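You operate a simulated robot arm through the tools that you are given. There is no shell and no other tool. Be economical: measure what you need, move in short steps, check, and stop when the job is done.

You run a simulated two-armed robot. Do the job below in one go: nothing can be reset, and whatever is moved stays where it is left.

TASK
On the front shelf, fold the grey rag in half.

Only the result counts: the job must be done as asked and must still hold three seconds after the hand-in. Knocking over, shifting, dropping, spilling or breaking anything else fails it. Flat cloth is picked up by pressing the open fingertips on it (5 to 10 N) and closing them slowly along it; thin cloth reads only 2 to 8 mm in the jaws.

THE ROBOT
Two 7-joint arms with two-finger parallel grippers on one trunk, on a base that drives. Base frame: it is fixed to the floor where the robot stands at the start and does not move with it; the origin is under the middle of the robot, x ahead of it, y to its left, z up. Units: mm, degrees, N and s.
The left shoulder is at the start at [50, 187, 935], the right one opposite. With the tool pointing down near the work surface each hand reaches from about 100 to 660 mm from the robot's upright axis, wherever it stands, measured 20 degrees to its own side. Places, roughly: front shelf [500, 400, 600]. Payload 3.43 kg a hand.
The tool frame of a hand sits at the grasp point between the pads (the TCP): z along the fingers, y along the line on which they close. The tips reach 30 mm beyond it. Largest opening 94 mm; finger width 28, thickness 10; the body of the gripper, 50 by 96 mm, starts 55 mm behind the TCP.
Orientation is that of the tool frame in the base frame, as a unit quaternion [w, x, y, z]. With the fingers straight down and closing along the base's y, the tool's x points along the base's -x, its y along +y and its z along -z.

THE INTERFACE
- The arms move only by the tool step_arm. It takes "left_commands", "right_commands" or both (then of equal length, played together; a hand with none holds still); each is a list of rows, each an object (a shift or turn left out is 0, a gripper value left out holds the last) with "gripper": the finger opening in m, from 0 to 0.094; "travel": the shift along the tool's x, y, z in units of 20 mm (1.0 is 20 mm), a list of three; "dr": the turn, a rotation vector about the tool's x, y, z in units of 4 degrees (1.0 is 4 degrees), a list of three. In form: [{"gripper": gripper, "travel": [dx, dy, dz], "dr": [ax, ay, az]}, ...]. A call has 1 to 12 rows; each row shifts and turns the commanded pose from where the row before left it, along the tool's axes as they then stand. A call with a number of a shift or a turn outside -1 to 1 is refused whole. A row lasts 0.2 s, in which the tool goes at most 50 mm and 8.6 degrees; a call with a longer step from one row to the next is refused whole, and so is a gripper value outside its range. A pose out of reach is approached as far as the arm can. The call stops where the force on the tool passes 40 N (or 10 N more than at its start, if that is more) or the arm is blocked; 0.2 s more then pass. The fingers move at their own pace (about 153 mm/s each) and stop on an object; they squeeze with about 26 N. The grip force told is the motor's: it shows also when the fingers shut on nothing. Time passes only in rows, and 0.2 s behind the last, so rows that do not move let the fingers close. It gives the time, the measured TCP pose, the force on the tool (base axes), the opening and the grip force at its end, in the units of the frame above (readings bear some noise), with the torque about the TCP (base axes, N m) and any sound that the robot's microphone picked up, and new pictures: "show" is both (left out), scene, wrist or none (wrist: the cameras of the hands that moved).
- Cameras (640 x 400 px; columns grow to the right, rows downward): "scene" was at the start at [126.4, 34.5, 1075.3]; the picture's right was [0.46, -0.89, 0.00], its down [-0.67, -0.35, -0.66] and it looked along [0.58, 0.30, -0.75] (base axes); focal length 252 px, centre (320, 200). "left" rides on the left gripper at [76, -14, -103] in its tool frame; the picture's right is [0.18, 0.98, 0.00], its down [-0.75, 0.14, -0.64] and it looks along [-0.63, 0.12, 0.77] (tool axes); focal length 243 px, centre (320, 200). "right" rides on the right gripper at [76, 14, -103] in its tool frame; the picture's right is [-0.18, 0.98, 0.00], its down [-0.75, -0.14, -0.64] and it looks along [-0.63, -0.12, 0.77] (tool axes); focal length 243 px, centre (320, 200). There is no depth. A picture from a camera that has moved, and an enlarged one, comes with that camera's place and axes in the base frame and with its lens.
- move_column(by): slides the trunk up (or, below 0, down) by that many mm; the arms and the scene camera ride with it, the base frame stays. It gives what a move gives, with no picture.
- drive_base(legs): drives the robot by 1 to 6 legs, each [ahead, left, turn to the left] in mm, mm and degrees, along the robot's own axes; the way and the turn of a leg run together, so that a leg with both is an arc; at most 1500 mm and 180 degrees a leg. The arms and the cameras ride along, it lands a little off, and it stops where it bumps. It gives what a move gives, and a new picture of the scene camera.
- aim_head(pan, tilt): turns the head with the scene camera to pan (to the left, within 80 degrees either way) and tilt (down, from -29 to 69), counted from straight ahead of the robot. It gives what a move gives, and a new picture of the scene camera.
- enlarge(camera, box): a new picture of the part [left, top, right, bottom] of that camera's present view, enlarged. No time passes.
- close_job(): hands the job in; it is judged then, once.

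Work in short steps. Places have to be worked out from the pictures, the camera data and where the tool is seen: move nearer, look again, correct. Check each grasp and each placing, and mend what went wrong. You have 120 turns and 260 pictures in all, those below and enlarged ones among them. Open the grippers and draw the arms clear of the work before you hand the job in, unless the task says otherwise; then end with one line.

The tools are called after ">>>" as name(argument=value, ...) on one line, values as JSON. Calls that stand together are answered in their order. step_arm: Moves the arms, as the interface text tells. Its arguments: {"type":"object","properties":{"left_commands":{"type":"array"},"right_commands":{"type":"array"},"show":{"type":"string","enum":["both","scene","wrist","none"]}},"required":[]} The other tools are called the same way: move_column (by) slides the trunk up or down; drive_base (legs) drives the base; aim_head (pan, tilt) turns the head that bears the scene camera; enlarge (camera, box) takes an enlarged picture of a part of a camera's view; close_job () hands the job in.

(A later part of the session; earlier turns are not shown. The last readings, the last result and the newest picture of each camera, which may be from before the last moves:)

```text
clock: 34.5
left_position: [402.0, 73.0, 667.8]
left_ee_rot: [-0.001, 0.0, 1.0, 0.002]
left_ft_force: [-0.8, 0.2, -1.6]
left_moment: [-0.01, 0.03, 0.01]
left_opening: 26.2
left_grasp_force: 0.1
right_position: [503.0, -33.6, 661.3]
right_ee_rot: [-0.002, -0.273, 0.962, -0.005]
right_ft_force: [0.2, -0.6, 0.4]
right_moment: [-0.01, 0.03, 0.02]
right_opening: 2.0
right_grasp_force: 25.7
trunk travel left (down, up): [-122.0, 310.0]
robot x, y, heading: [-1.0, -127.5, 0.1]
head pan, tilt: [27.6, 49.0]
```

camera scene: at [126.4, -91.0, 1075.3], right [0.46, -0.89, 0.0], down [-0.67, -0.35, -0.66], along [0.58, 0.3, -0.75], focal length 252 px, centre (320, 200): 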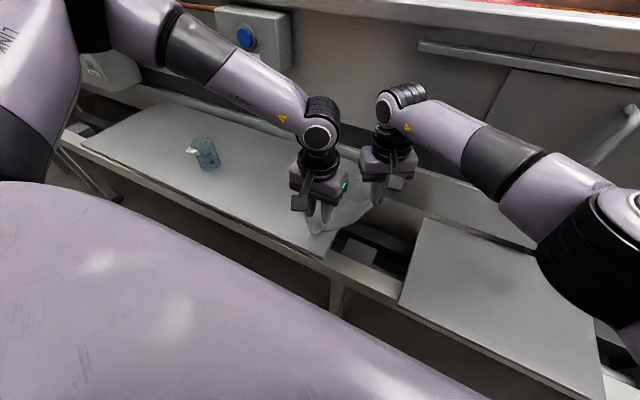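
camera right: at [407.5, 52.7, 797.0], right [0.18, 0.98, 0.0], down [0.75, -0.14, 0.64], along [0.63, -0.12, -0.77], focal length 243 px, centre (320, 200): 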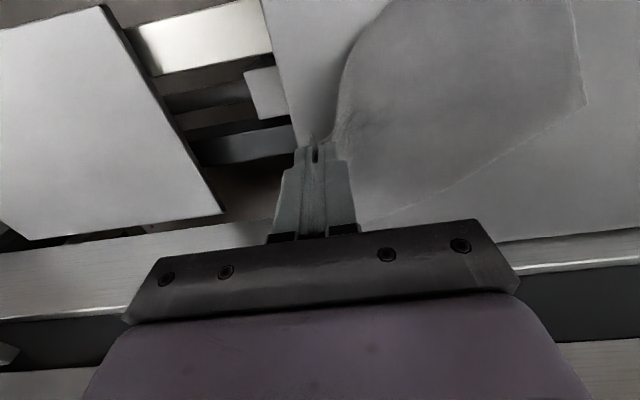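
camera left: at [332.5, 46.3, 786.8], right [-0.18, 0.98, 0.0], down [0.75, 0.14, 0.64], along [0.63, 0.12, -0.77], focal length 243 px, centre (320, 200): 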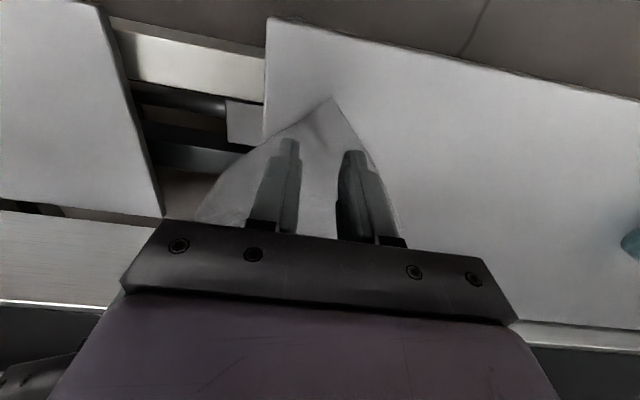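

Now I shift the left hand back over the D grasp point and take the rest of the height with the trunk.

>>> step_arm(left_commands=[{"travel": [-0.15, -0.35, 0]}, {"travel": [-0.1, -0.35, 0]}, {}, {}], show="none")

>>> move_column(by=-9)

>>> enlarge(camera="left", box=[0, 0, 640, 400])

```text
clock: 35.5
left_position: [406.5, 58.8, 666.9]
left_ee_rot: [0.0, 0.001, 1.0, 0.002]
left_ft_force: [0.2, -0.3, 0.0]
left_moment: [0.01, -0.02, -0.03]
left_opening: 26.3
left_grasp_force: 0.1
right_position: [503.9, -33.7, 660.7]
right_ee_rot: [-0.002, -0.273, 0.962, -0.005]
right_ft_force: [0.0, -1.0, -0.2]
right_moment: [0.01, 0.0, -0.01]
right_opening: 1.8
right_grasp_force: 26.2
trunk travel left (down, up): [-122.0, 310.0]
robot x, y, heading: [-0.5, -126.6, -0.0]
head pan, tilt: [27.6, 49.0]
```

```text
clock: 36.0
left_position: [406.9, 58.1, 659.1]
left_ee_rot: [-0.001, 0.001, 1.0, 0.001]
left_ft_force: [-0.1, 0.8, -0.1]
left_moment: [0.0, -0.01, -0.03]
left_opening: 25.8
left_grasp_force: 0.0
right_position: [502.6, -34.9, 652.0]
right_ee_rot: [-0.001, -0.273, 0.962, -0.005]
right_ft_force: [-0.1, -0.2, -0.6]
right_moment: [0.01, 0.02, -0.02]
right_opening: 1.6
right_grasp_force: 26.3
trunk travel left (down, up): [-113.0, 319.0]
robot x, y, heading: [2.9, -126.2, -0.1]
head pan, tilt: [27.6, 49.0]
```

```text
1.00 times, centred on (320, 200) of left (not enlarged: the box is as wide or as high as the picture)
camera zoom: at [331.1, 43.3, 760.3], right [-0.18, 0.98, 0.0], down [0.75, 0.14, 0.64], along [0.63, 0.12, -0.77], focal length 243 px, centre (320, 200)
```

zoom: 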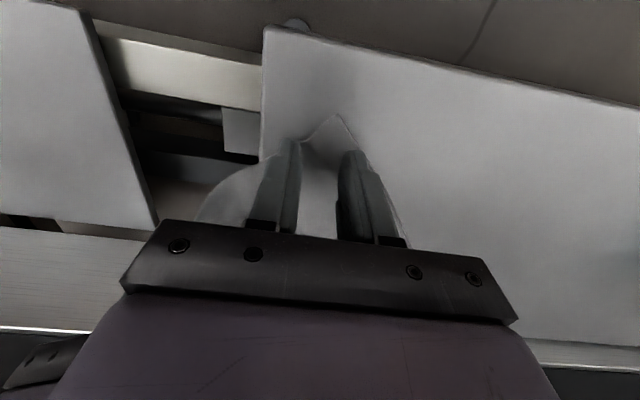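

Both fingers are still over corner D. I creep down to contact.

>>> step_arm(left_commands=[{"travel": [0, 0, 0.15]}, {"travel": [0, 0, 0.15]}, {"travel": [0, 0, 0.12]}, {}, {}], show="none")

```text
clock: 37.2
left_position: [406.8, 56.8, 651.8]
left_ee_rot: [0.001, 0.001, 1.0, 0.001]
left_ft_force: [-0.5, 0.6, 13.6]
left_moment: [-0.03, 0.04, -0.01]
left_opening: 25.8
left_grasp_force: 0.2
right_position: [502.9, -34.8, 652.6]
right_ee_rot: [-0.001, -0.273, 0.962, -0.004]
right_ft_force: [-0.1, -0.2, -0.7]
right_moment: [-0.03, 0.01, 0.02]
right_opening: 1.8
right_grasp_force: 26.1
trunk travel left (down, up): [-113.0, 319.0]
robot x, y, heading: [-0.4, -123.8, 0.2]
head pan, tilt: [27.6, 49.0]
```

Contact is at 13.6 N. I back off 1 mm and close slowly.

>>> step_arm(left_commands=[{"travel": [0, 0, -0.05]}, {"gripper": 0.023}, {"gripper": 0.02}, {"gripper": 0.017}, {"gripper": 0.014}, {"gripper": 0.011}, {"gripper": 0.008}, {"gripper": 0.005}, {"gripper": 0.002}, {"gripper": 0.0}, {}, {}], show="wrist")

```text
clock: 39.8
left_position: [405.3, 58.4, 652.3]
left_ee_rot: [-0.001, 0.001, 1.0, 0.002]
left_ft_force: [0.6, -1.3, 15.6]
left_moment: [-0.03, -0.04, -0.02]
left_opening: 2.3
left_grasp_force: 26.0
right_position: [503.8, -34.4, 652.9]
right_ee_rot: [-0.001, -0.273, 0.962, -0.005]
right_ft_force: [-1.3, -0.1, -0.1]
right_moment: [0.04, -0.03, 0.01]
right_opening: 2.0
right_grasp_force: 26.1
trunk travel left (down, up): [-113.0, 319.0]
robot x, y, heading: [1.9, -122.0, 0.3]
head pan, tilt: [27.6, 49.0]
camera left: at [330.5, 43.4, 753.3], right [-0.18, 0.98, 0.0], down [0.75, 0.14, 0.64], along [0.63, 0.12, -0.77], focal length 243 px, centre (320, 200)
```

left: 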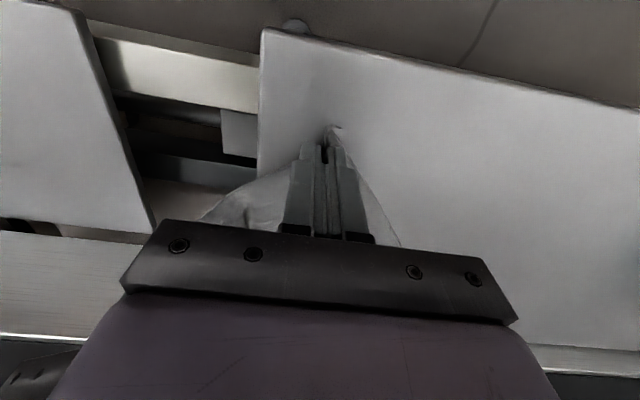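

Both near corners are now held (2.3 and 2.0 mm). I raise the trunk 175 mm so the rag hangs clear, which keeps the arm poses as they are.

>>> move_column(by=175)

>>> aim_head(pan=10, tilt=52)

```text
clock: 41.8
left_position: [406.6, 58.7, 826.7]
left_ee_rot: [-0.001, 0.0, 1.0, 0.002]
left_ft_force: [0.7, 0.2, 0.1]
left_moment: [-0.03, -0.02, 0.0]
left_opening: 2.2
left_grasp_force: 26.0
right_position: [503.4, -34.0, 826.6]
right_ee_rot: [-0.001, -0.273, 0.962, -0.005]
right_ft_force: [0.2, 1.0, 0.2]
right_moment: [0.02, -0.02, -0.06]
right_opening: 1.9
right_grasp_force: 25.8
trunk travel left (down, up): [-288.0, 144.0]
robot x, y, heading: [1.2, -123.2, 0.0]
head pan, tilt: [27.6, 49.0]
```

```text
clock: 42.6
left_position: [406.2, 57.7, 825.9]
left_ee_rot: [0.0, 0.0, 1.0, 0.002]
left_ft_force: [0.1, -0.4, 0.3]
left_moment: [-0.01, 0.03, 0.0]
left_opening: 2.3
left_grasp_force: 26.3
right_position: [502.9, -34.6, 827.8]
right_ee_rot: [-0.001, -0.273, 0.962, -0.006]
right_ft_force: [-0.3, 1.0, 0.5]
right_moment: [0.01, -0.01, -0.02]
right_opening: 1.7
right_grasp_force: 26.4
trunk travel left (down, up): [-288.0, 144.0]
robot x, y, heading: [-2.0, -128.7, -0.2]
head pan, tilt: [10.0, 52.0]
camera scene: at [131.3, -114.0, 1209.2], right [0.17, -0.98, 0.0], down [-0.78, -0.14, -0.62], along [0.61, 0.11, -0.79], focal length 252 px, centre (320, 200)
```

scene: 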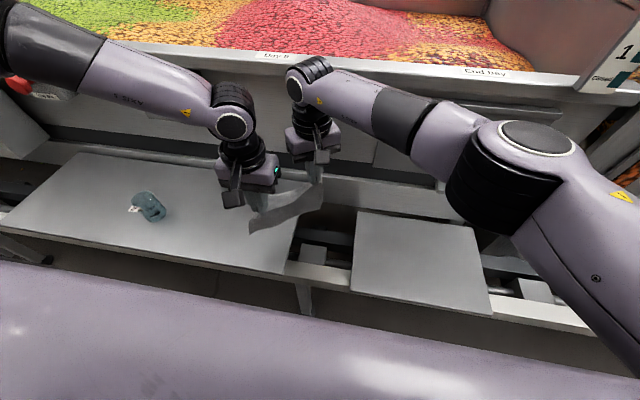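

The rag hangs from both hands. I drive the base 165 mm left to bring it back over the board.

>>> drive_base(legs=[[0, 165, 0]])

```text
clock: 44.7
left_position: [406.6, 221.6, 824.7]
left_ee_rot: [0.0, 0.0, 1.0, 0.001]
left_ft_force: [0.8, -0.2, 1.2]
left_moment: [-0.02, 0.01, 0.02]
left_opening: 2.2
left_grasp_force: 25.7
right_position: [503.6, 129.0, 826.5]
right_ee_rot: [-0.002, -0.274, 0.962, -0.005]
right_ft_force: [-1.0, 0.4, -0.8]
right_moment: [0.01, -0.03, -0.01]
right_opening: 2.1
right_grasp_force: 26.3
trunk travel left (down, up): [-288.0, 144.0]
robot x, y, heading: [0.5, 39.2, 0.1]
head pan, tilt: [10.0, 52.0]
camera scene: at [131.3, 49.8, 1209.2], right [0.17, -0.98, 0.0], down [-0.78, -0.14, -0.62], along [0.61, 0.11, -0.79], focal length 252 px, centre (320, 200)
```

scene: 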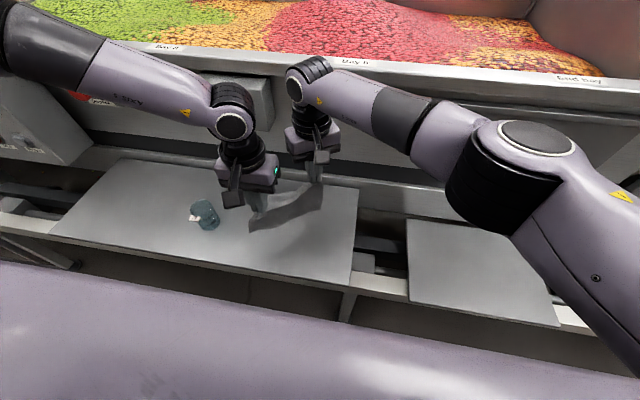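

Now I line the hands up: right yaw back to zero at x≈395, and left out to y≈268, so the held edge runs along y.

>>> step_arm(left_commands=[{"travel": [0.14, 0.6, 0]}, {"travel": [0.14, 0.6, 0]}, {"travel": [0.14, 0.6, 0]}, {"travel": [0.13, 0.5, 0]}, {}, {}, {}, {}, {}], right_commands=[{"travel": [0.574, 0.355, 0], "dr": [0, 0, 1]}, {"travel": [0.598, 0.314, 0], "dr": [0, 0, 1]}, {"travel": [0.618, 0.271, 0], "dr": [0, 0, 1]}, {"travel": [0.635, 0.228, 0], "dr": [0, 0, 1]}, {"travel": [0.65, 0.183, 0], "dr": [0, 0, 1]}, {"travel": [0.661, 0.137, 0], "dr": [0, 0, 1]}, {"travel": [0.669, 0.09, 0], "dr": [0, 0, 1]}, {"travel": [0.674, 0.044, 0], "dr": [0, 0, 0.93]}, {}], show="both")

```text
clock: 46.7
left_position: [396.0, 266.5, 826.8]
left_ee_rot: [-0.001, 0.001, 1.0, 0.001]
left_ft_force: [-0.6, -5.3, 0.4]
left_moment: [-0.16, 0.03, -0.07]
left_opening: 2.2
left_grasp_force: 26.3
right_position: [394.8, 128.4, 828.8]
right_ee_rot: [0.0, 0.001, 1.0, -0.005]
right_ft_force: [0.1, 4.8, -0.7]
right_moment: [0.15, -0.02, 0.0]
right_opening: 2.0
right_grasp_force: 26.1
trunk travel left (down, up): [-288.0, 144.0]
robot x, y, heading: [0.8, 36.6, -0.2]
head pan, tilt: [10.0, 52.0]
camera scene: at [131.3, 49.7, 1209.2], right [0.17, -0.98, 0.0], down [-0.78, -0.14, -0.62], along [0.61, 0.11, -0.79], focal length 252 px, centre (320, 200)
camera right: at [319.9, 143.4, 931.8], right [0.19, 0.98, -0.01], down [0.75, -0.14, 0.64], along [0.63, -0.13, -0.77], focal length 243 px, centre (320, 200)
camera left: at [320.3, 252.5, 928.6], right [-0.18, 0.98, 0.0], down [0.75, 0.14, 0.64], along [0.63, 0.12, -0.77], focal length 243 px, centre (320, 200)
```

scene: 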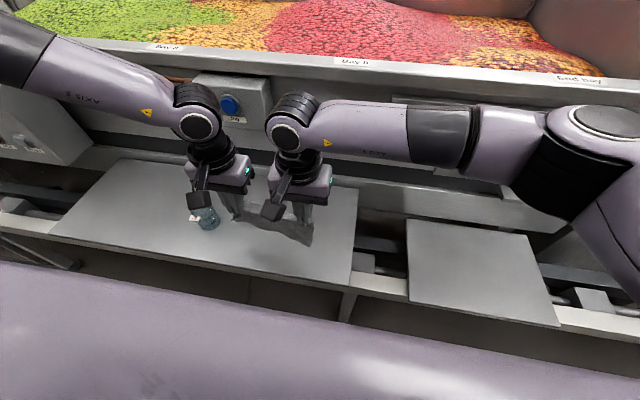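
right: 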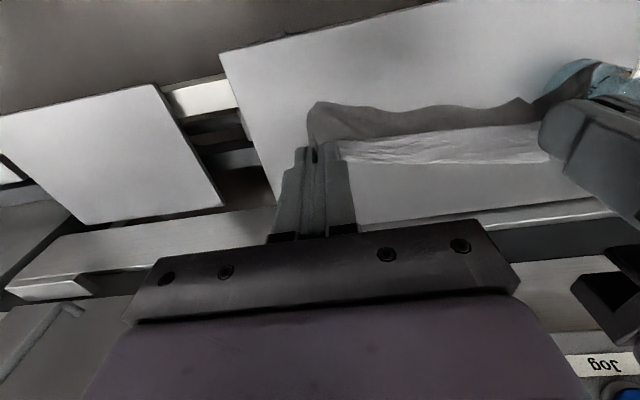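
left: 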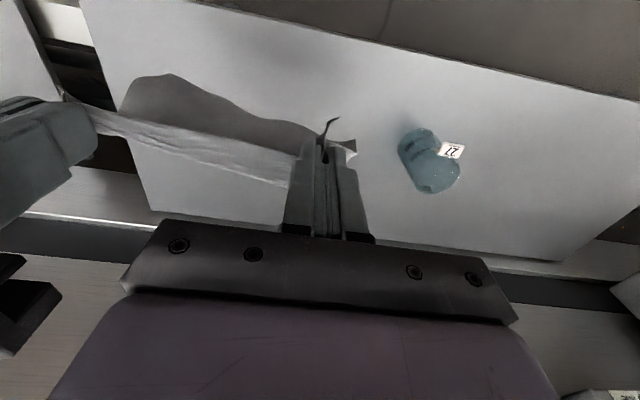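

The rag hangs taut between the hands. I enlarge the views to see how it hangs before laying it down.

>>> enlarge(camera="scene", box=[170, 170, 370, 295])

>>> enlarge(camera="right", box=[270, 50, 590, 250])

>>> enlarge(camera="left", box=[60, 40, 380, 240])

```text
3.20 times, centred on (270, 232) of scene
camera zoom: at [131.3, 49.7, 1209.2], right [0.17, -0.98, 0.0], down [-0.78, -0.14, -0.62], along [0.61, 0.11, -0.79], focal length 805 px, centre (480, 96)
```

zoom: 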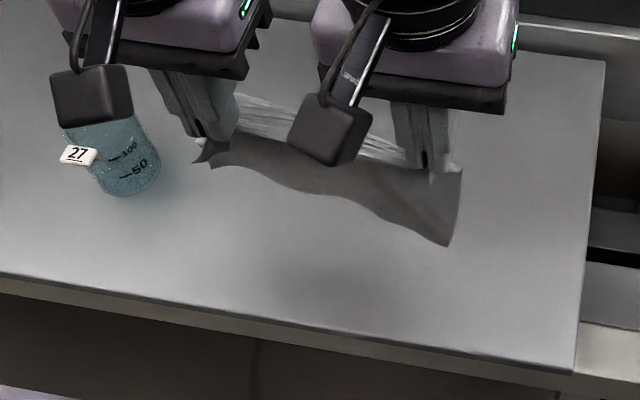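

```text
2.00 times, centred on (430, 150) of right
camera zoom: at [319.9, 143.4, 931.8], right [0.19, 0.98, -0.01], down [0.75, -0.14, 0.64], along [0.63, -0.13, -0.77], focal length 485 px, centre (100, 300)
```

zoom: 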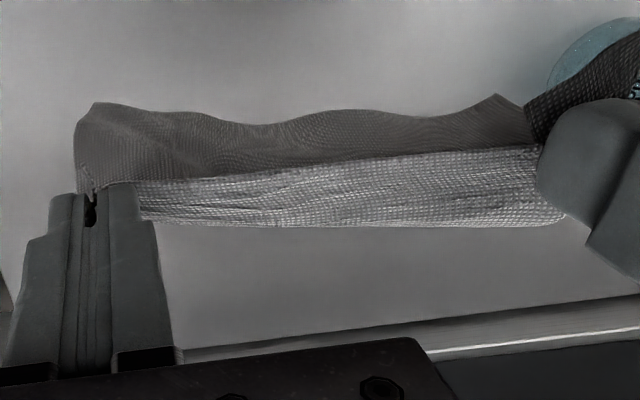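

```text
2.00 times, centred on (220, 140) of left
camera zoom: at [320.3, 252.5, 928.6], right [-0.18, 0.98, 0.0], down [0.75, 0.14, 0.64], along [0.63, 0.12, -0.77], focal length 485 px, centre (520, 320)
```

zoom: 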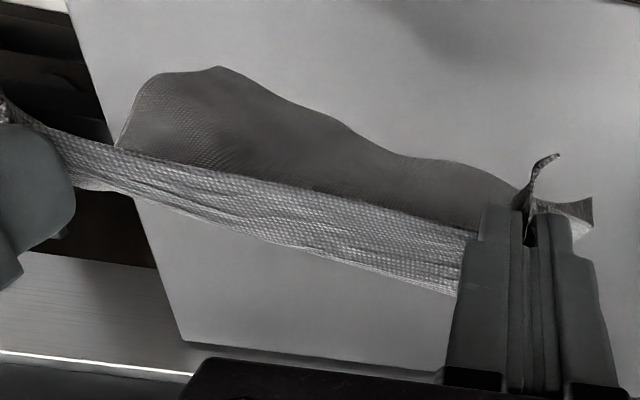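

The right grip turns out to be near the middle of its short edge, while the left holds a corner. Here is the new plan:
1. Hang the rag from the right grip and lay it down along y.
2. Pinch both short-edge midpoints and drape the rag over the line between them, which folds it in half.

First I raise the trunk.

>>> move_column(by=75)

>>> step_arm(left_commands=[{"gripper": 0.03}, {}, {"travel": [0, 0.5, -0.5]}, {"travel": [0, 0.5, -0.5]}, {}, {}], show="scene")

```text
clock: 47.8
left_position: [396.0, 267.5, 901.7]
left_ee_rot: [-0.001, 0.0, 1.0, 0.002]
left_ft_force: [-0.6, -5.4, 0.5]
left_moment: [-0.18, 0.0, -0.08]
left_opening: 2.3
left_grasp_force: 25.7
right_position: [395.7, 127.5, 904.7]
right_ee_rot: [0.0, 0.0, 1.0, -0.004]
right_ft_force: [1.1, 5.7, -0.3]
right_moment: [0.19, -0.01, 0.0]
right_opening: 1.9
right_grasp_force: 26.2
trunk travel left (down, up): [-363.0, 69.0]
robot x, y, heading: [3.3, 34.9, -0.1]
head pan, tilt: [10.0, 52.0]
```

```text
clock: 49.2
left_position: [396.3, 286.2, 921.7]
left_ee_rot: [-0.001, 0.0, 1.0, 0.001]
left_ft_force: [0.7, -1.0, 0.3]
left_moment: [0.0, -0.01, 0.02]
left_opening: 30.3
left_grasp_force: 0.1
right_position: [395.5, 128.3, 903.2]
right_ee_rot: [-0.001, 0.0, 1.0, -0.004]
right_ft_force: [0.8, 0.4, -0.4]
right_moment: [0.0, 0.01, 0.0]
right_opening: 1.8
right_grasp_force: 26.0
trunk travel left (down, up): [-363.0, 69.0]
robot x, y, heading: [-1.1, 35.9, -0.0]
head pan, tilt: [10.0, 52.0]
camera scene: at [131.2, 49.7, 1284.2], right [0.17, -0.98, 0.0], down [-0.78, -0.14, -0.62], along [0.61, 0.11, -0.79], focal length 252 px, centre (320, 200)
```

scene: 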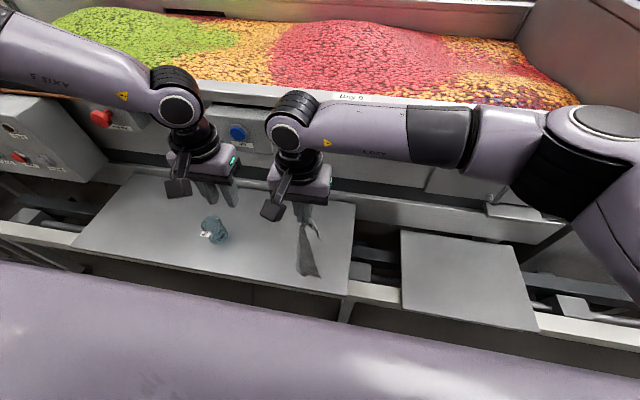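

The rag hangs freely from the right hand. I move that hand left by arm and base so that, laid toward −y, the rag ends centred on the board.

>>> step_arm(right_commands=[{"travel": [0, 0.9, 0]}, {"travel": [0, 0.9, 0]}, {"travel": [0, 0.9, 0]}, {}, {}], left_commands=[{"travel": [0, 0.9, 0]}, {"travel": [0, 0.9, 0]}, {"travel": [0, 0.9, 0]}, {}, {}], show="none")

>>> drive_base(legs=[[0, 90, 0]])

```text
clock: 50.4
left_position: [397.1, 340.2, 920.6]
left_ee_rot: [-0.001, 0.0, 1.0, 0.002]
left_ft_force: [-0.7, 0.7, 0.2]
left_moment: [0.0, -0.01, 0.0]
left_opening: 30.0
left_grasp_force: 0.2
right_position: [397.1, 182.8, 904.0]
right_ee_rot: [0.001, 0.0, 1.0, -0.004]
right_ft_force: [-0.1, -0.2, 0.0]
right_moment: [0.02, -0.02, 0.02]
right_opening: 1.8
right_grasp_force: 25.6
trunk travel left (down, up): [-363.0, 69.0]
robot x, y, heading: [-1.1, 39.2, 0.2]
head pan, tilt: [10.0, 52.0]
```

```text
clock: 51.8
left_position: [395.2, 431.0, 920.9]
left_ee_rot: [0.0, 0.0, 1.0, 0.001]
left_ft_force: [0.0, 0.0, 0.0]
left_moment: [-0.01, 0.01, 0.01]
left_opening: 29.9
left_grasp_force: 0.2
right_position: [397.3, 273.8, 902.8]
right_ee_rot: [0.0, 0.0, 1.0, -0.006]
right_ft_force: [0.0, 0.2, 0.0]
right_moment: [-0.02, 0.02, -0.01]
right_opening: 1.9
right_grasp_force: 25.6
trunk travel left (down, up): [-363.0, 69.0]
robot x, y, heading: [-1.8, 130.6, 0.1]
head pan, tilt: [10.0, 52.0]
camera scene: at [131.2, 140.8, 1284.2], right [0.18, -0.98, 0.0], down [-0.78, -0.14, -0.62], along [0.61, 0.11, -0.79], focal length 252 px, centre (320, 200)
```

scene: 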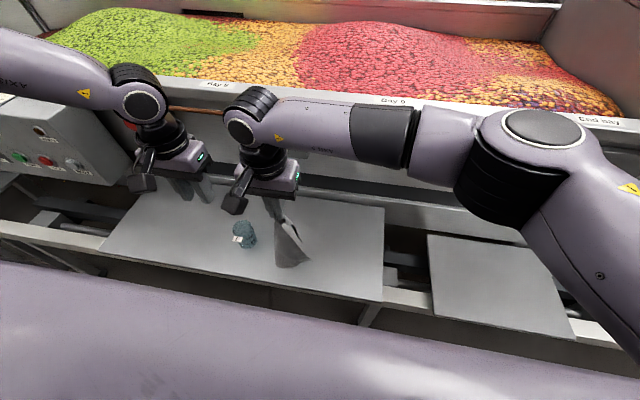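

I shift the right hand toward the board's middle (x≈445) and descend until the rag's bottom is about to touch.

>>> step_arm(right_commands=[{"travel": [-0.8, -0.4, 0]}, {"travel": [-0.8, -0.4, 0]}, {"travel": [-0.8, -0.4, 0.3]}, {"travel": [0, 0, 0.6]}, {"travel": [0, 0, 0.6]}, {"travel": [0, 0, 0.5]}, {}, {}], show="both")

```text
clock: 53.6
left_position: [396.0, 431.4, 921.2]
left_ee_rot: [-0.001, -0.001, 1.0, 0.001]
left_ft_force: [-0.2, 0.3, 0.8]
left_moment: [-0.01, 0.03, 0.03]
left_opening: 29.9
left_grasp_force: 0.0
right_position: [446.1, 249.3, 864.5]
right_ee_rot: [0.0, 0.0, 1.0, -0.006]
right_ft_force: [-0.9, 0.4, -0.6]
right_moment: [0.0, -0.01, 0.04]
right_opening: 1.9
right_grasp_force: 26.0
trunk travel left (down, up): [-363.0, 69.0]
robot x, y, heading: [0.4, 129.1, 0.5]
head pan, tilt: [10.0, 52.0]
camera scene: at [131.2, 140.5, 1284.2], right [0.18, -0.98, 0.0], down [-0.78, -0.14, -0.62], along [0.61, 0.11, -0.79], focal length 252 px, centre (320, 200)
camera right: at [369.8, 263.9, 966.3], right [0.18, 0.98, -0.01], down [0.75, -0.13, 0.64], along [0.63, -0.13, -0.77], focal length 243 px, centre (320, 200)
```

scene: 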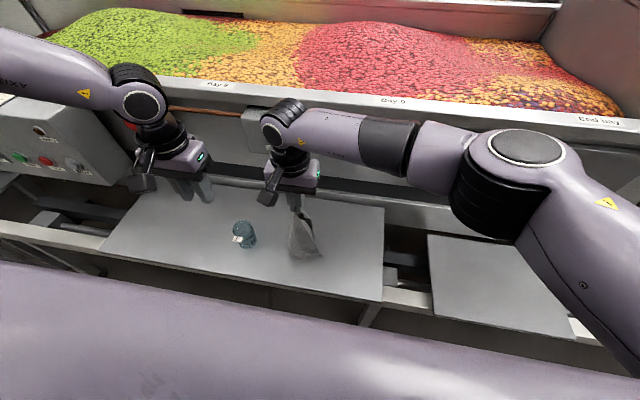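
right: 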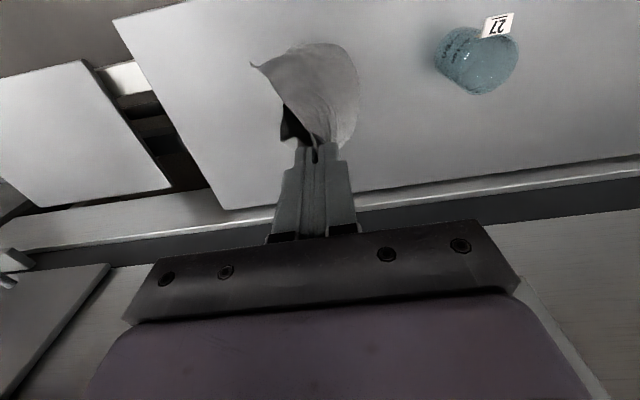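

The rag's hem is near the board. I lay it out by moving −y while descending.

>>> step_arm(right_commands=[{"travel": [0, 0, 0.7]}, {"travel": [0, -0.3, 0.6]}, {"travel": [0, -0.6, 0.6]}, {"travel": [0, -0.7, 0.6]}, {"travel": [0, -0.7, 0.6]}, {"travel": [0, -0.7, 0.6]}, {"travel": [0, -0.7, 0.6]}, {"travel": [0, -0.7, 0.6]}, {"travel": [0, -0.7, 0.6]}, {"travel": [0, -0.7, 0.6]}, {"travel": [0, -0.7, 0.6]}, {}], show="both")

```text
clock: 56.2
left_position: [396.2, 431.7, 921.5]
left_ee_rot: [-0.001, -0.002, 1.0, 0.001]
left_ft_force: [0.0, 0.4, 0.0]
left_moment: [0.01, -0.02, -0.01]
left_opening: 29.9
left_grasp_force: 0.1
right_position: [444.1, 119.2, 729.0]
right_ee_rot: [0.0, -0.001, 1.0, -0.005]
right_ft_force: [-0.6, 0.3, 0.1]
right_moment: [-0.01, 0.03, 0.02]
right_opening: 1.9
right_grasp_force: 25.5
trunk travel left (down, up): [-363.0, 69.0]
robot x, y, heading: [0.6, 133.4, -0.1]
head pan, tilt: [10.0, 52.0]
camera scene: at [131.2, 140.6, 1284.2], right [0.18, -0.98, 0.0], down [-0.78, -0.14, -0.62], along [0.61, 0.11, -0.79], focal length 252 px, centre (320, 200)
camera right: at [368.7, 133.3, 832.6], right [0.18, 0.98, -0.01], down [0.75, -0.13, 0.64], along [0.63, -0.13, -0.77], focal length 243 px, centre (320, 200)
```

scene: 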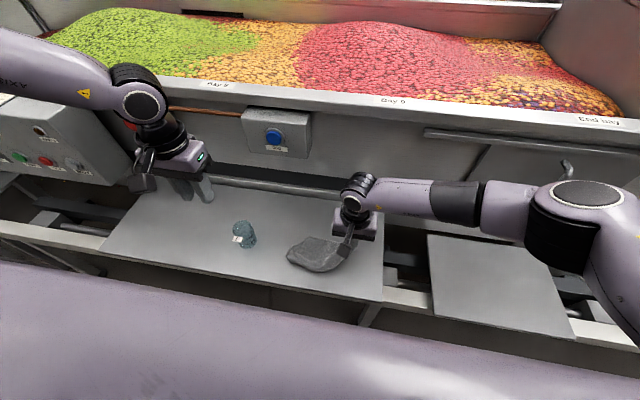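
right: 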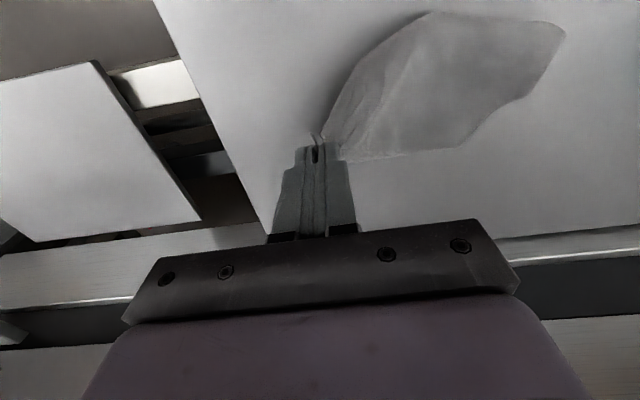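

Laying out nicely, so I finish with the remaining ~75 mm of descent and −y travel.

>>> step_arm(right_commands=[{"travel": [0, -0.6, 0.6]}, {"travel": [0, -0.6, 0.6]}, {"travel": [0, -0.5, 0.6]}, {"travel": [0, -0.5, 0.6]}, {"travel": [0, -0.4, 0.6]}, {"travel": [0, -0.3, 0.5]}, {"travel": [0, -0.1, 0.2]}, {}, {}], show="wrist")

>>> enlarge(camera="scene", box=[230, 180, 430, 305])

```text
clock: 58.2
left_position: [395.2, 431.5, 922.7]
left_ee_rot: [-0.001, -0.001, 1.0, 0.002]
left_ft_force: [-0.5, 0.4, -0.2]
left_moment: [0.01, 0.0, -0.01]
left_opening: 29.9
left_grasp_force: 0.0
right_position: [447.3, 56.8, 656.0]
right_ee_rot: [0.0, 0.001, 1.0, -0.005]
right_ft_force: [0.0, 1.1, 0.4]
right_moment: [0.02, 0.03, 0.05]
right_opening: 2.2
right_grasp_force: 25.7
trunk travel left (down, up): [-363.0, 69.0]
robot x, y, heading: [-0.1, 129.9, 0.1]
head pan, tilt: [10.0, 52.0]
camera right: at [370.3, 71.7, 759.9], right [0.18, 0.98, -0.01], down [0.75, -0.13, 0.64], along [0.63, -0.13, -0.77], focal length 243 px, centre (320, 200)
```

right: 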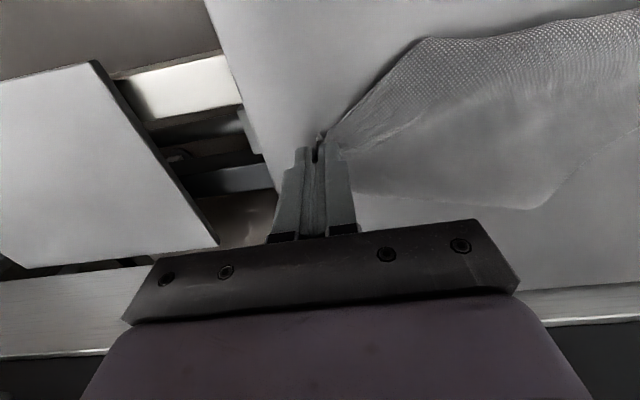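

```text
3.20 times, centred on (330, 242) of scene
camera zoom: at [131.2, 140.5, 1284.2], right [0.18, -0.98, 0.0], down [-0.78, -0.14, -0.62], along [0.61, 0.11, -0.79], focal length 805 px, centre (288, 64)
```

zoom: 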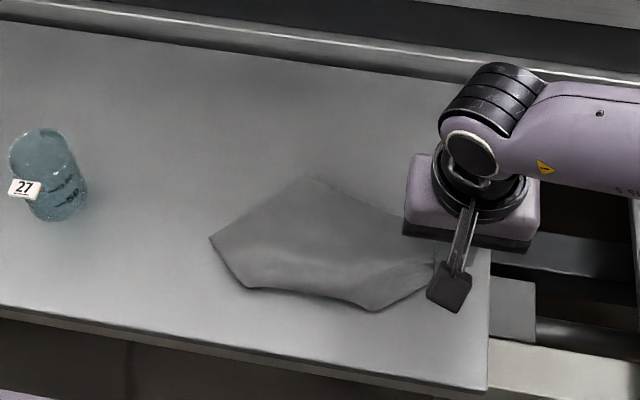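

The rag is spread out well on the board. I release it with the right hand, rise and move aside, then look.

>>> step_arm(right_commands=[{"gripper": 0.02}, {}, {"travel": [0, 0, -0.6]}, {"travel": [0, 0, -0.9]}, {"travel": [0, -0.9, -0.9]}, {"travel": [0, -0.9, -0.9]}, {"travel": [0, -0.9, -0.5]}, {"travel": [0, -0.9, 0]}, {}], show="wrist")

>>> enlarge(camera="scene", box=[230, 180, 430, 305])

```text
clock: 60.2
left_position: [395.2, 431.1, 921.4]
left_ee_rot: [-0.001, -0.001, 1.0, 0.002]
left_ft_force: [0.1, 0.6, 0.7]
left_moment: [0.0, 0.01, -0.03]
left_opening: 30.3
left_grasp_force: 0.1
right_position: [446.2, -13.3, 734.7]
right_ee_rot: [0.0, -0.001, 1.0, -0.005]
right_ft_force: [-0.2, 0.1, 1.0]
right_moment: [-0.01, -0.01, -0.01]
right_opening: 20.0
right_grasp_force: 0.1
trunk travel left (down, up): [-363.0, 69.0]
robot x, y, heading: [3.8, 126.1, 0.0]
head pan, tilt: [10.0, 52.0]
camera right: at [369.5, 1.2, 837.7], right [0.18, 0.98, -0.01], down [0.75, -0.13, 0.64], along [0.63, -0.12, -0.77], focal length 243 px, centre (320, 200)
```

right: 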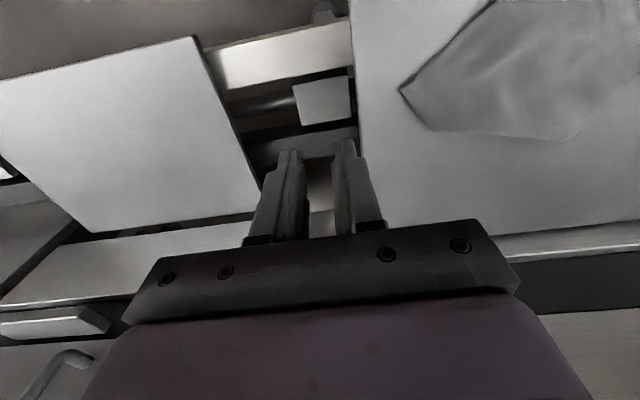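

```text
3.20 times, centred on (330, 242) of scene
camera zoom: at [131.2, 140.6, 1284.2], right [0.18, -0.98, 0.0], down [-0.78, -0.14, -0.62], along [0.61, 0.11, -0.79], focal length 805 px, centre (288, 64)
```

zoom: 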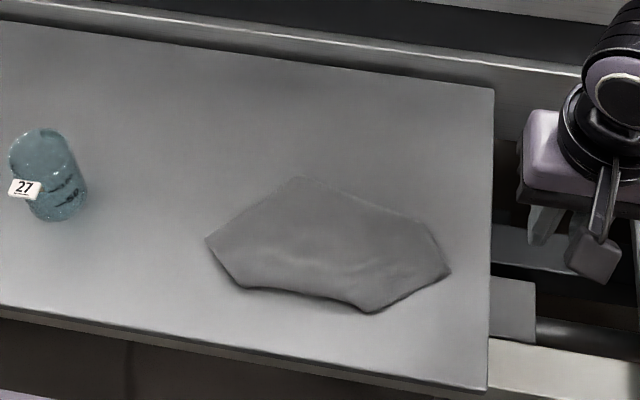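

By my geometry the rag covers about 59% of its full area, so it is partly folded and skewed. I drive back right for a comfortable working pose and look at it with the left wrist camera.

>>> drive_base(legs=[[0, -95, 0]])

>>> step_arm(left_commands=[{"travel": [0.3, -0.9, 0.8]}, {"travel": [0.3, -0.9, 0.8]}, {"travel": [0.3, -0.9, 0.8]}, {"travel": [0.3, -0.9, 0.8]}, {"travel": [0.3, -0.7, 0]}, {}], show="both")

```text
clock: 61.7
left_position: [394.7, 337.0, 921.3]
left_ee_rot: [-0.001, -0.002, 1.0, 0.002]
left_ft_force: [-0.9, -0.1, 0.6]
left_moment: [0.03, 0.04, -0.04]
left_opening: 30.1
left_grasp_force: 0.1
right_position: [446.0, -107.9, 733.8]
right_ee_rot: [0.0, -0.001, 1.0, -0.004]
right_ft_force: [0.1, 0.6, 0.2]
right_moment: [-0.02, 0.0, -0.02]
right_opening: 19.8
right_grasp_force: 0.0
trunk travel left (down, up): [-363.0, 69.0]
robot x, y, heading: [-0.2, 34.8, 0.2]
head pan, tilt: [10.0, 52.0]
camera scene: at [131.3, 45.6, 1284.2], right [0.18, -0.98, 0.0], down [-0.78, -0.14, -0.62], along [0.61, 0.11, -0.79], focal length 252 px, centre (320, 200)
```

scene: 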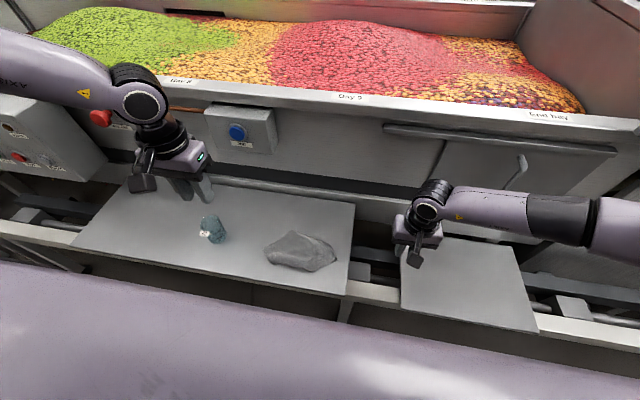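

```text
clock: 63.1
left_position: [365.4, 251.2, 856.4]
left_ee_rot: [-0.001, -0.001, 1.0, 0.001]
left_ft_force: [1.0, 0.5, 0.2]
left_moment: [-0.02, 0.0, 0.01]
left_opening: 29.8
left_grasp_force: 0.0
right_position: [445.9, -108.6, 734.2]
right_ee_rot: [0.0, -0.001, 1.0, -0.005]
right_ft_force: [0.3, -0.1, 1.0]
right_moment: [-0.01, 0.01, -0.01]
right_opening: 20.2
right_grasp_force: 0.0
trunk travel left (down, up): [-363.0, 69.0]
robot x, y, heading: [4.9, 32.1, 0.2]
head pan, tilt: [10.0, 52.0]
camera scene: at [131.3, 46.0, 1284.2], right [0.18, -0.98, 0.0], down [-0.78, -0.14, -0.62], along [0.61, 0.11, -0.79], focal length 252 px, centre (320, 200)
camera left: at [289.6, 236.6, 958.2], right [-0.19, 0.98, 0.0], down [0.75, 0.14, 0.64], along [0.63, 0.12, -0.77], focal length 243 px, centre (320, 200)
```

scene: 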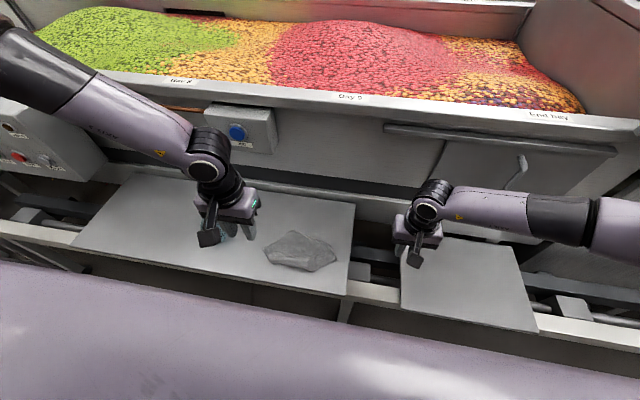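
left: 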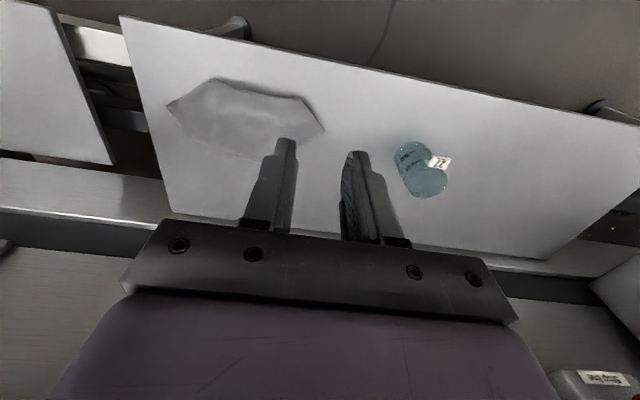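

>>> enlarge(camera="left", box=[150, 60, 342, 180])

>>> enlarge(camera="scene", box=[250, 215, 354, 280])

```text
3.33 times, centred on (246, 120) of left
camera zoom: at [289.6, 236.6, 958.2], right [-0.19, 0.98, 0.0], down [0.75, 0.14, 0.64], along [0.63, 0.12, -0.77], focal length 809 px, centre (567, 467)
```

zoom: 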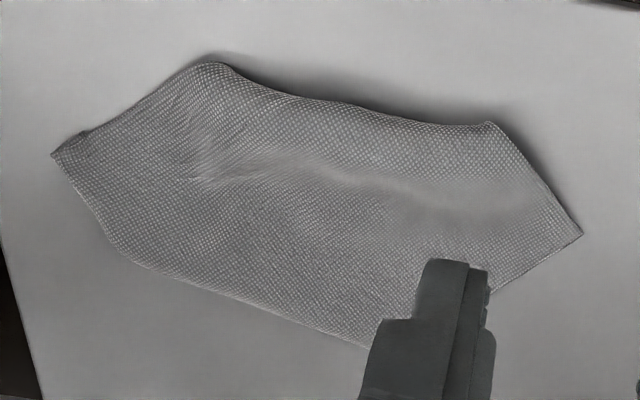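

```text
6.15 times, centred on (302, 248) of scene
camera zoom: at [131.3, 46.0, 1284.2], right [0.18, -0.98, 0.0], down [-0.78, -0.14, -0.62], along [0.61, 0.11, -0.79], focal length 1549 px, centre (431, -92)
```

zoom: 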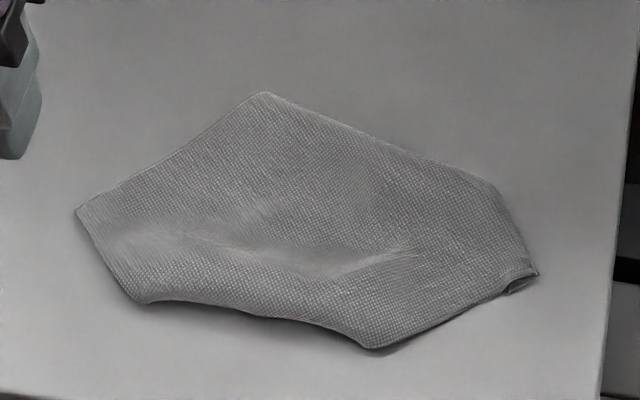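

The top layer is the far half of the rag, with the near strip tucked under along the front. Its short-edge midpoints should be near (457,248) and (443,54). I go back to a low trunk with raised hands, which gives better reach, and drive 60 mm right.

>>> step_arm(right_commands=[{"gripper": 0.03, "travel": [0, 0, -1]}, {"travel": [0, 0, -1]}, {"travel": [0, 0, -1]}, {"travel": [0, 0, -1]}, {"travel": [0, 0, -1]}, {"travel": [0, 0, -1]}, {"travel": [0, 0, -1]}, {"travel": [0, 0, -1]}, {"travel": [0, 0, -1]}, {}], left_commands=[{"gripper": 0.03, "travel": [0, 0, -1]}, {"travel": [0, 0, -1]}, {"travel": [0, 0, -1]}, {}, {}, {}, {}, {}, {}, {}], show="none")

>>> move_column(by=-210)

>>> drive_base(legs=[[0, -60, 0]])

```text
clock: 65.3
left_position: [364.2, 251.9, 915.7]
left_ee_rot: [-0.001, -0.002, 1.0, 0.002]
left_ft_force: [-0.2, -0.3, 0.2]
left_moment: [0.04, 0.02, -0.02]
left_opening: 30.0
left_grasp_force: 0.2
right_position: [447.0, -104.7, 914.2]
right_ee_rot: [0.0, -0.001, 1.0, -0.005]
right_ft_force: [-0.5, -0.3, 0.5]
right_moment: [0.0, 0.03, -0.02]
right_opening: 29.8
right_grasp_force: 0.1
trunk travel left (down, up): [-363.0, 69.0]
robot x, y, heading: [-2.9, 38.7, -0.1]
head pan, tilt: [10.0, 52.0]
```

```text
clock: 67.6
left_position: [365.4, 249.8, 706.5]
left_ee_rot: [-0.001, -0.001, 1.0, 0.002]
left_ft_force: [0.6, 1.1, 0.4]
left_moment: [0.0, 0.01, 0.01]
left_opening: 30.1
left_grasp_force: 0.0
right_position: [446.4, -105.2, 704.5]
right_ee_rot: [0.0, 0.0, 1.0, -0.005]
right_ft_force: [0.1, 0.0, -1.4]
right_moment: [-0.02, 0.02, 0.01]
right_opening: 29.8
right_grasp_force: 0.1
trunk travel left (down, up): [-153.0, 279.0]
robot x, y, heading: [0.4, 31.8, 0.2]
head pan, tilt: [10.0, 52.0]
```

```text
clock: 68.8
left_position: [364.1, 189.9, 706.4]
left_ee_rot: [-0.001, -0.003, 1.0, 0.002]
left_ft_force: [0.1, -0.4, -0.3]
left_moment: [0.02, 0.0, 0.0]
left_opening: 29.9
left_grasp_force: 0.2
right_position: [445.5, -165.2, 703.2]
right_ee_rot: [0.001, -0.001, 1.0, -0.006]
right_ft_force: [-0.5, -0.1, 0.4]
right_moment: [0.0, -0.02, -0.02]
right_opening: 30.2
right_grasp_force: 0.1
trunk travel left (down, up): [-153.0, 279.0]
robot x, y, heading: [2.1, -26.2, 0.0]
head pan, tilt: [10.0, 52.0]
camera scene: at [131.5, -13.6, 1074.2], right [0.18, -0.98, 0.0], down [-0.78, -0.14, -0.62], along [0.61, 0.11, -0.79], focal length 252 px, centre (320, 200)
```

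scene: 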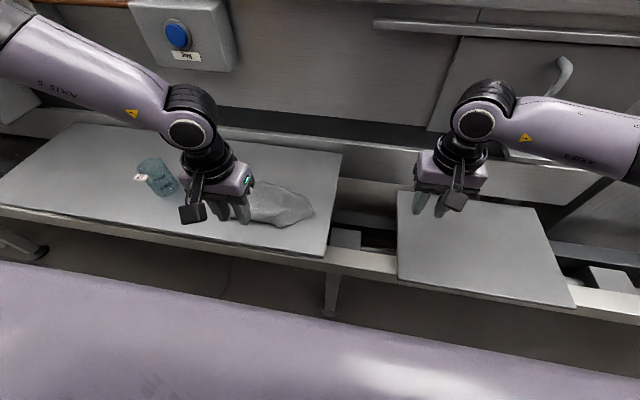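

I move the hands above the two midpoints: left to about (456,230), right to about (444,76).

>>> step_arm(left_commands=[{"travel": [-0.77, 0.33, 0.1]}, {"travel": [-0.77, 0.33, 0.1]}, {"travel": [-0.77, 0.33, 0.1]}, {"travel": [-0.77, 0.33, 0.1]}, {"travel": [-0.77, 0.33, 0.1]}, {"travel": [-0.77, 0.33, 0.1]}, {}, {}, {}, {}, {}, {}], right_commands=[{"travel": [0, 1, 0]}, {"travel": [0, 1, 0]}, {"travel": [0, 1, 0]}, {"travel": [0, 1, 0]}, {"travel": [0, 1, 0]}, {"travel": [0, 1, 0]}, {"travel": [0, 1, 0]}, {"travel": [0, 1, 0]}, {"travel": [0, 1, 0.1]}, {"travel": [0, 1, 0.2]}, {"travel": [0, 1, 0.2]}, {"travel": [0, 1, 0.2]}], show="wrist")

```text
clock: 71.4
left_position: [457.8, 230.6, 693.8]
left_ee_rot: [0.0, -0.002, 1.0, 0.002]
left_ft_force: [-0.3, -0.1, 0.0]
left_moment: [0.03, -0.01, 0.0]
left_opening: 30.0
left_grasp_force: 0.0
right_position: [445.7, 76.5, 688.6]
right_ee_rot: [0.001, -0.001, 1.0, -0.006]
right_ft_force: [-0.1, -0.2, -0.5]
right_moment: [0.02, 0.03, -0.01]
right_opening: 30.0
right_grasp_force: 0.1
trunk travel left (down, up): [-153.0, 279.0]
robot x, y, heading: [2.9, -23.7, 0.2]
head pan, tilt: [10.0, 52.0]
camera right: at [369.4, 90.7, 790.8], right [0.18, 0.98, -0.01], down [0.75, -0.13, 0.64], along [0.63, -0.12, -0.77], focal length 243 px, centre (320, 200)
camera left: at [382.5, 216.5, 795.7], right [-0.19, 0.98, 0.0], down [0.75, 0.14, 0.64], along [0.63, 0.12, -0.77], focal length 243 px, centre (320, 200)
```

right: 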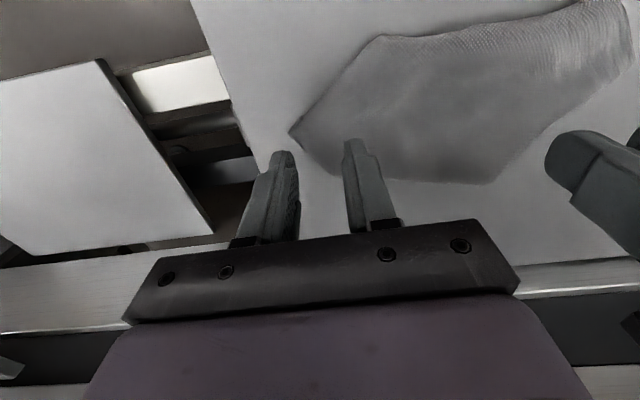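
left: 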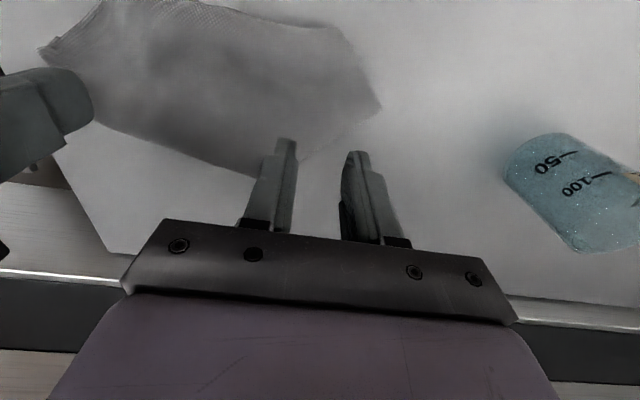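

Both hands reach comfortably here. I shift each slightly inward so both fingers sit on cloth, then lower near contact.

>>> step_arm(left_commands=[{"travel": [0.15, -0.4, 0.3]}, {"travel": [0.15, -0.4, 0.5]}, {"travel": [0, 0, 0.5]}, {"travel": [0, 0, 0.45]}, {}], right_commands=[{"travel": [0, 0.3, 0.2]}, {"travel": [0, 0.3, 0.4]}, {"travel": [0, 0, 0.5]}, {"travel": [0, 0, 0.4]}, {}], show="wrist")

```text
clock: 72.6
left_position: [451.0, 217.0, 660.0]
left_ee_rot: [0.0, -0.002, 1.0, 0.001]
left_ft_force: [-0.1, -0.2, -0.8]
left_moment: [0.0, -0.01, 0.03]
left_opening: 29.9
left_grasp_force: 0.0
right_position: [445.2, 87.1, 657.1]
right_ee_rot: [0.0, -0.002, 1.0, -0.005]
right_ft_force: [-0.5, -0.4, 0.9]
right_moment: [0.02, -0.01, -0.01]
right_opening: 29.8
right_grasp_force: 0.0
trunk travel left (down, up): [-153.0, 279.0]
robot x, y, heading: [0.0, -25.8, 0.4]
head pan, tilt: [10.0, 52.0]
camera right: at [368.7, 101.9, 760.7], right [0.18, 0.98, -0.01], down [0.75, -0.13, 0.64], along [0.63, -0.12, -0.77], focal length 243 px, centre (320, 200)
camera left: at [375.2, 202.6, 762.2], right [-0.19, 0.98, 0.0], down [0.75, 0.14, 0.64], along [0.63, 0.12, -0.77], focal length 243 px, centre (320, 200)
```

right: 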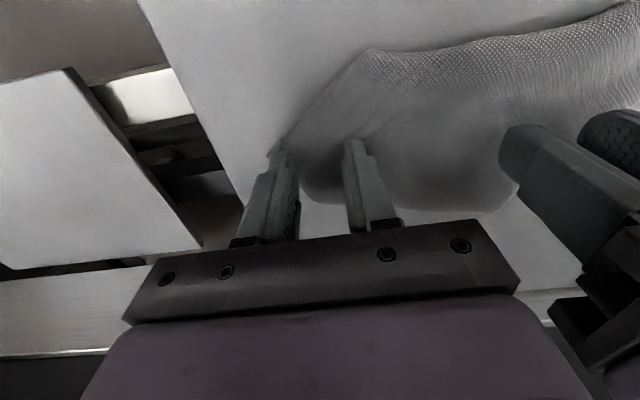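
left: 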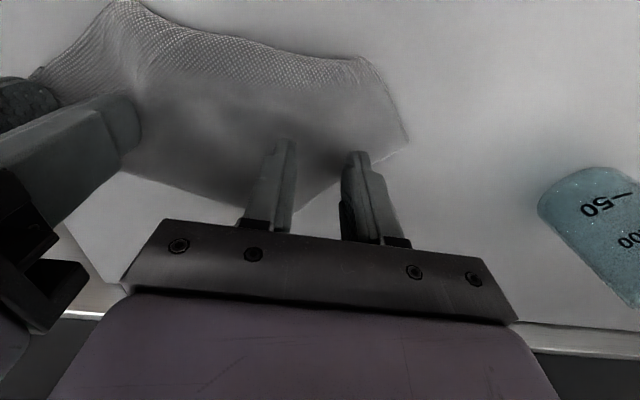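

I creep both hands to contact.

>>> step_arm(left_commands=[{"travel": [0, 0, 0.15]}, {"travel": [0, 0, 0.12]}, {"travel": [0, 0, 0.12]}, {}, {}], right_commands=[{"travel": [0, 0, 0.1]}, {"travel": [0, 0, 0.1]}, {"travel": [0, 0, 0.1]}, {}, {}], show="none")

```text
clock: 73.8
left_position: [447.5, 220.0, 656.9]
left_ee_rot: [0.001, -0.002, 1.0, 0.002]
left_ft_force: [0.7, -0.6, 0.6]
left_moment: [0.0, 0.01, -0.01]
left_opening: 30.0
left_grasp_force: 0.0
left hand out of reach, approached as far as the arm can: row 1
right_position: [446.5, 87.8, 652.2]
right_ee_rot: [0.001, -0.001, 1.0, -0.004]
right_ft_force: [-0.7, -0.9, 11.0]
right_moment: [-0.02, -0.03, -0.01]
right_opening: 29.8
right_grasp_force: 0.1
trunk travel left (down, up): [-153.0, 279.0]
robot x, y, heading: [-1.5, -25.5, 0.1]
head pan, tilt: [10.0, 52.0]
```

The left hand hits its limit just short of contact. I raise both hands a little and lower the trunk 30 mm to gain margin.

>>> step_arm(left_commands=[{"travel": [-0.1, -0.15, -0.9]}, {"travel": [-0.1, 0, -0.7]}, {}], right_commands=[{"travel": [0, 0, -0.9]}, {"travel": [0, 0, -0.8]}, {}], show="none")

>>> move_column(by=-31)

```text
clock: 74.6
left_position: [451.4, 214.4, 686.0]
left_ee_rot: [-0.001, -0.003, 1.0, 0.002]
left_ft_force: [-0.3, -0.5, 0.4]
left_moment: [-0.02, 0.02, -0.01]
left_opening: 30.1
left_grasp_force: 0.0
right_position: [446.5, 86.6, 684.9]
right_ee_rot: [0.0, 0.0, 1.0, -0.006]
right_ft_force: [0.2, 0.1, 0.0]
right_moment: [-0.02, 0.02, -0.01]
right_opening: 30.1
right_grasp_force: 0.0
trunk travel left (down, up): [-153.0, 279.0]
robot x, y, heading: [0.7, -27.1, 0.4]
head pan, tilt: [10.0, 52.0]
```

```text
clock: 75.3
left_position: [451.4, 214.2, 655.1]
left_ee_rot: [-0.001, -0.001, 1.0, 0.002]
left_ft_force: [-0.1, 0.3, -0.3]
left_moment: [0.0, 0.0, 0.0]
left_opening: 30.0
left_grasp_force: 0.1
right_position: [447.9, 87.2, 654.5]
right_ee_rot: [0.0, -0.001, 1.0, -0.004]
right_ft_force: [0.2, -0.1, -0.6]
right_moment: [-0.03, 0.01, -0.02]
right_opening: 30.1
right_grasp_force: 0.0
trunk travel left (down, up): [-122.0, 310.0]
robot x, y, heading: [1.8, -24.2, 0.1]
head pan, tilt: [10.0, 52.0]
```

>>> step_arm(left_commands=[{"travel": [0, 0, 0.12]}, {"travel": [0, 0, 0.1]}, {}, {}], right_commands=[{"travel": [0, 0, 0.1]}, {"travel": [0, 0, 0.08]}, {}, {}], show="none")

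```text
clock: 76.3
left_position: [452.6, 214.2, 650.7]
left_ee_rot: [0.001, -0.002, 1.0, 0.002]
left_ft_force: [-1.0, 0.4, 10.0]
left_moment: [-0.24, 0.14, 0.0]
left_opening: 30.1
left_grasp_force: 0.2
right_position: [446.6, 85.6, 652.0]
right_ee_rot: [0.002, -0.001, 1.0, -0.005]
right_ft_force: [0.3, -0.5, 10.1]
right_moment: [-0.01, -0.06, -0.04]
right_opening: 30.0
right_grasp_force: 0.1
trunk travel left (down, up): [-122.0, 310.0]
robot x, y, heading: [-1.8, -23.9, 0.3]
head pan, tilt: [10.0, 52.0]
```

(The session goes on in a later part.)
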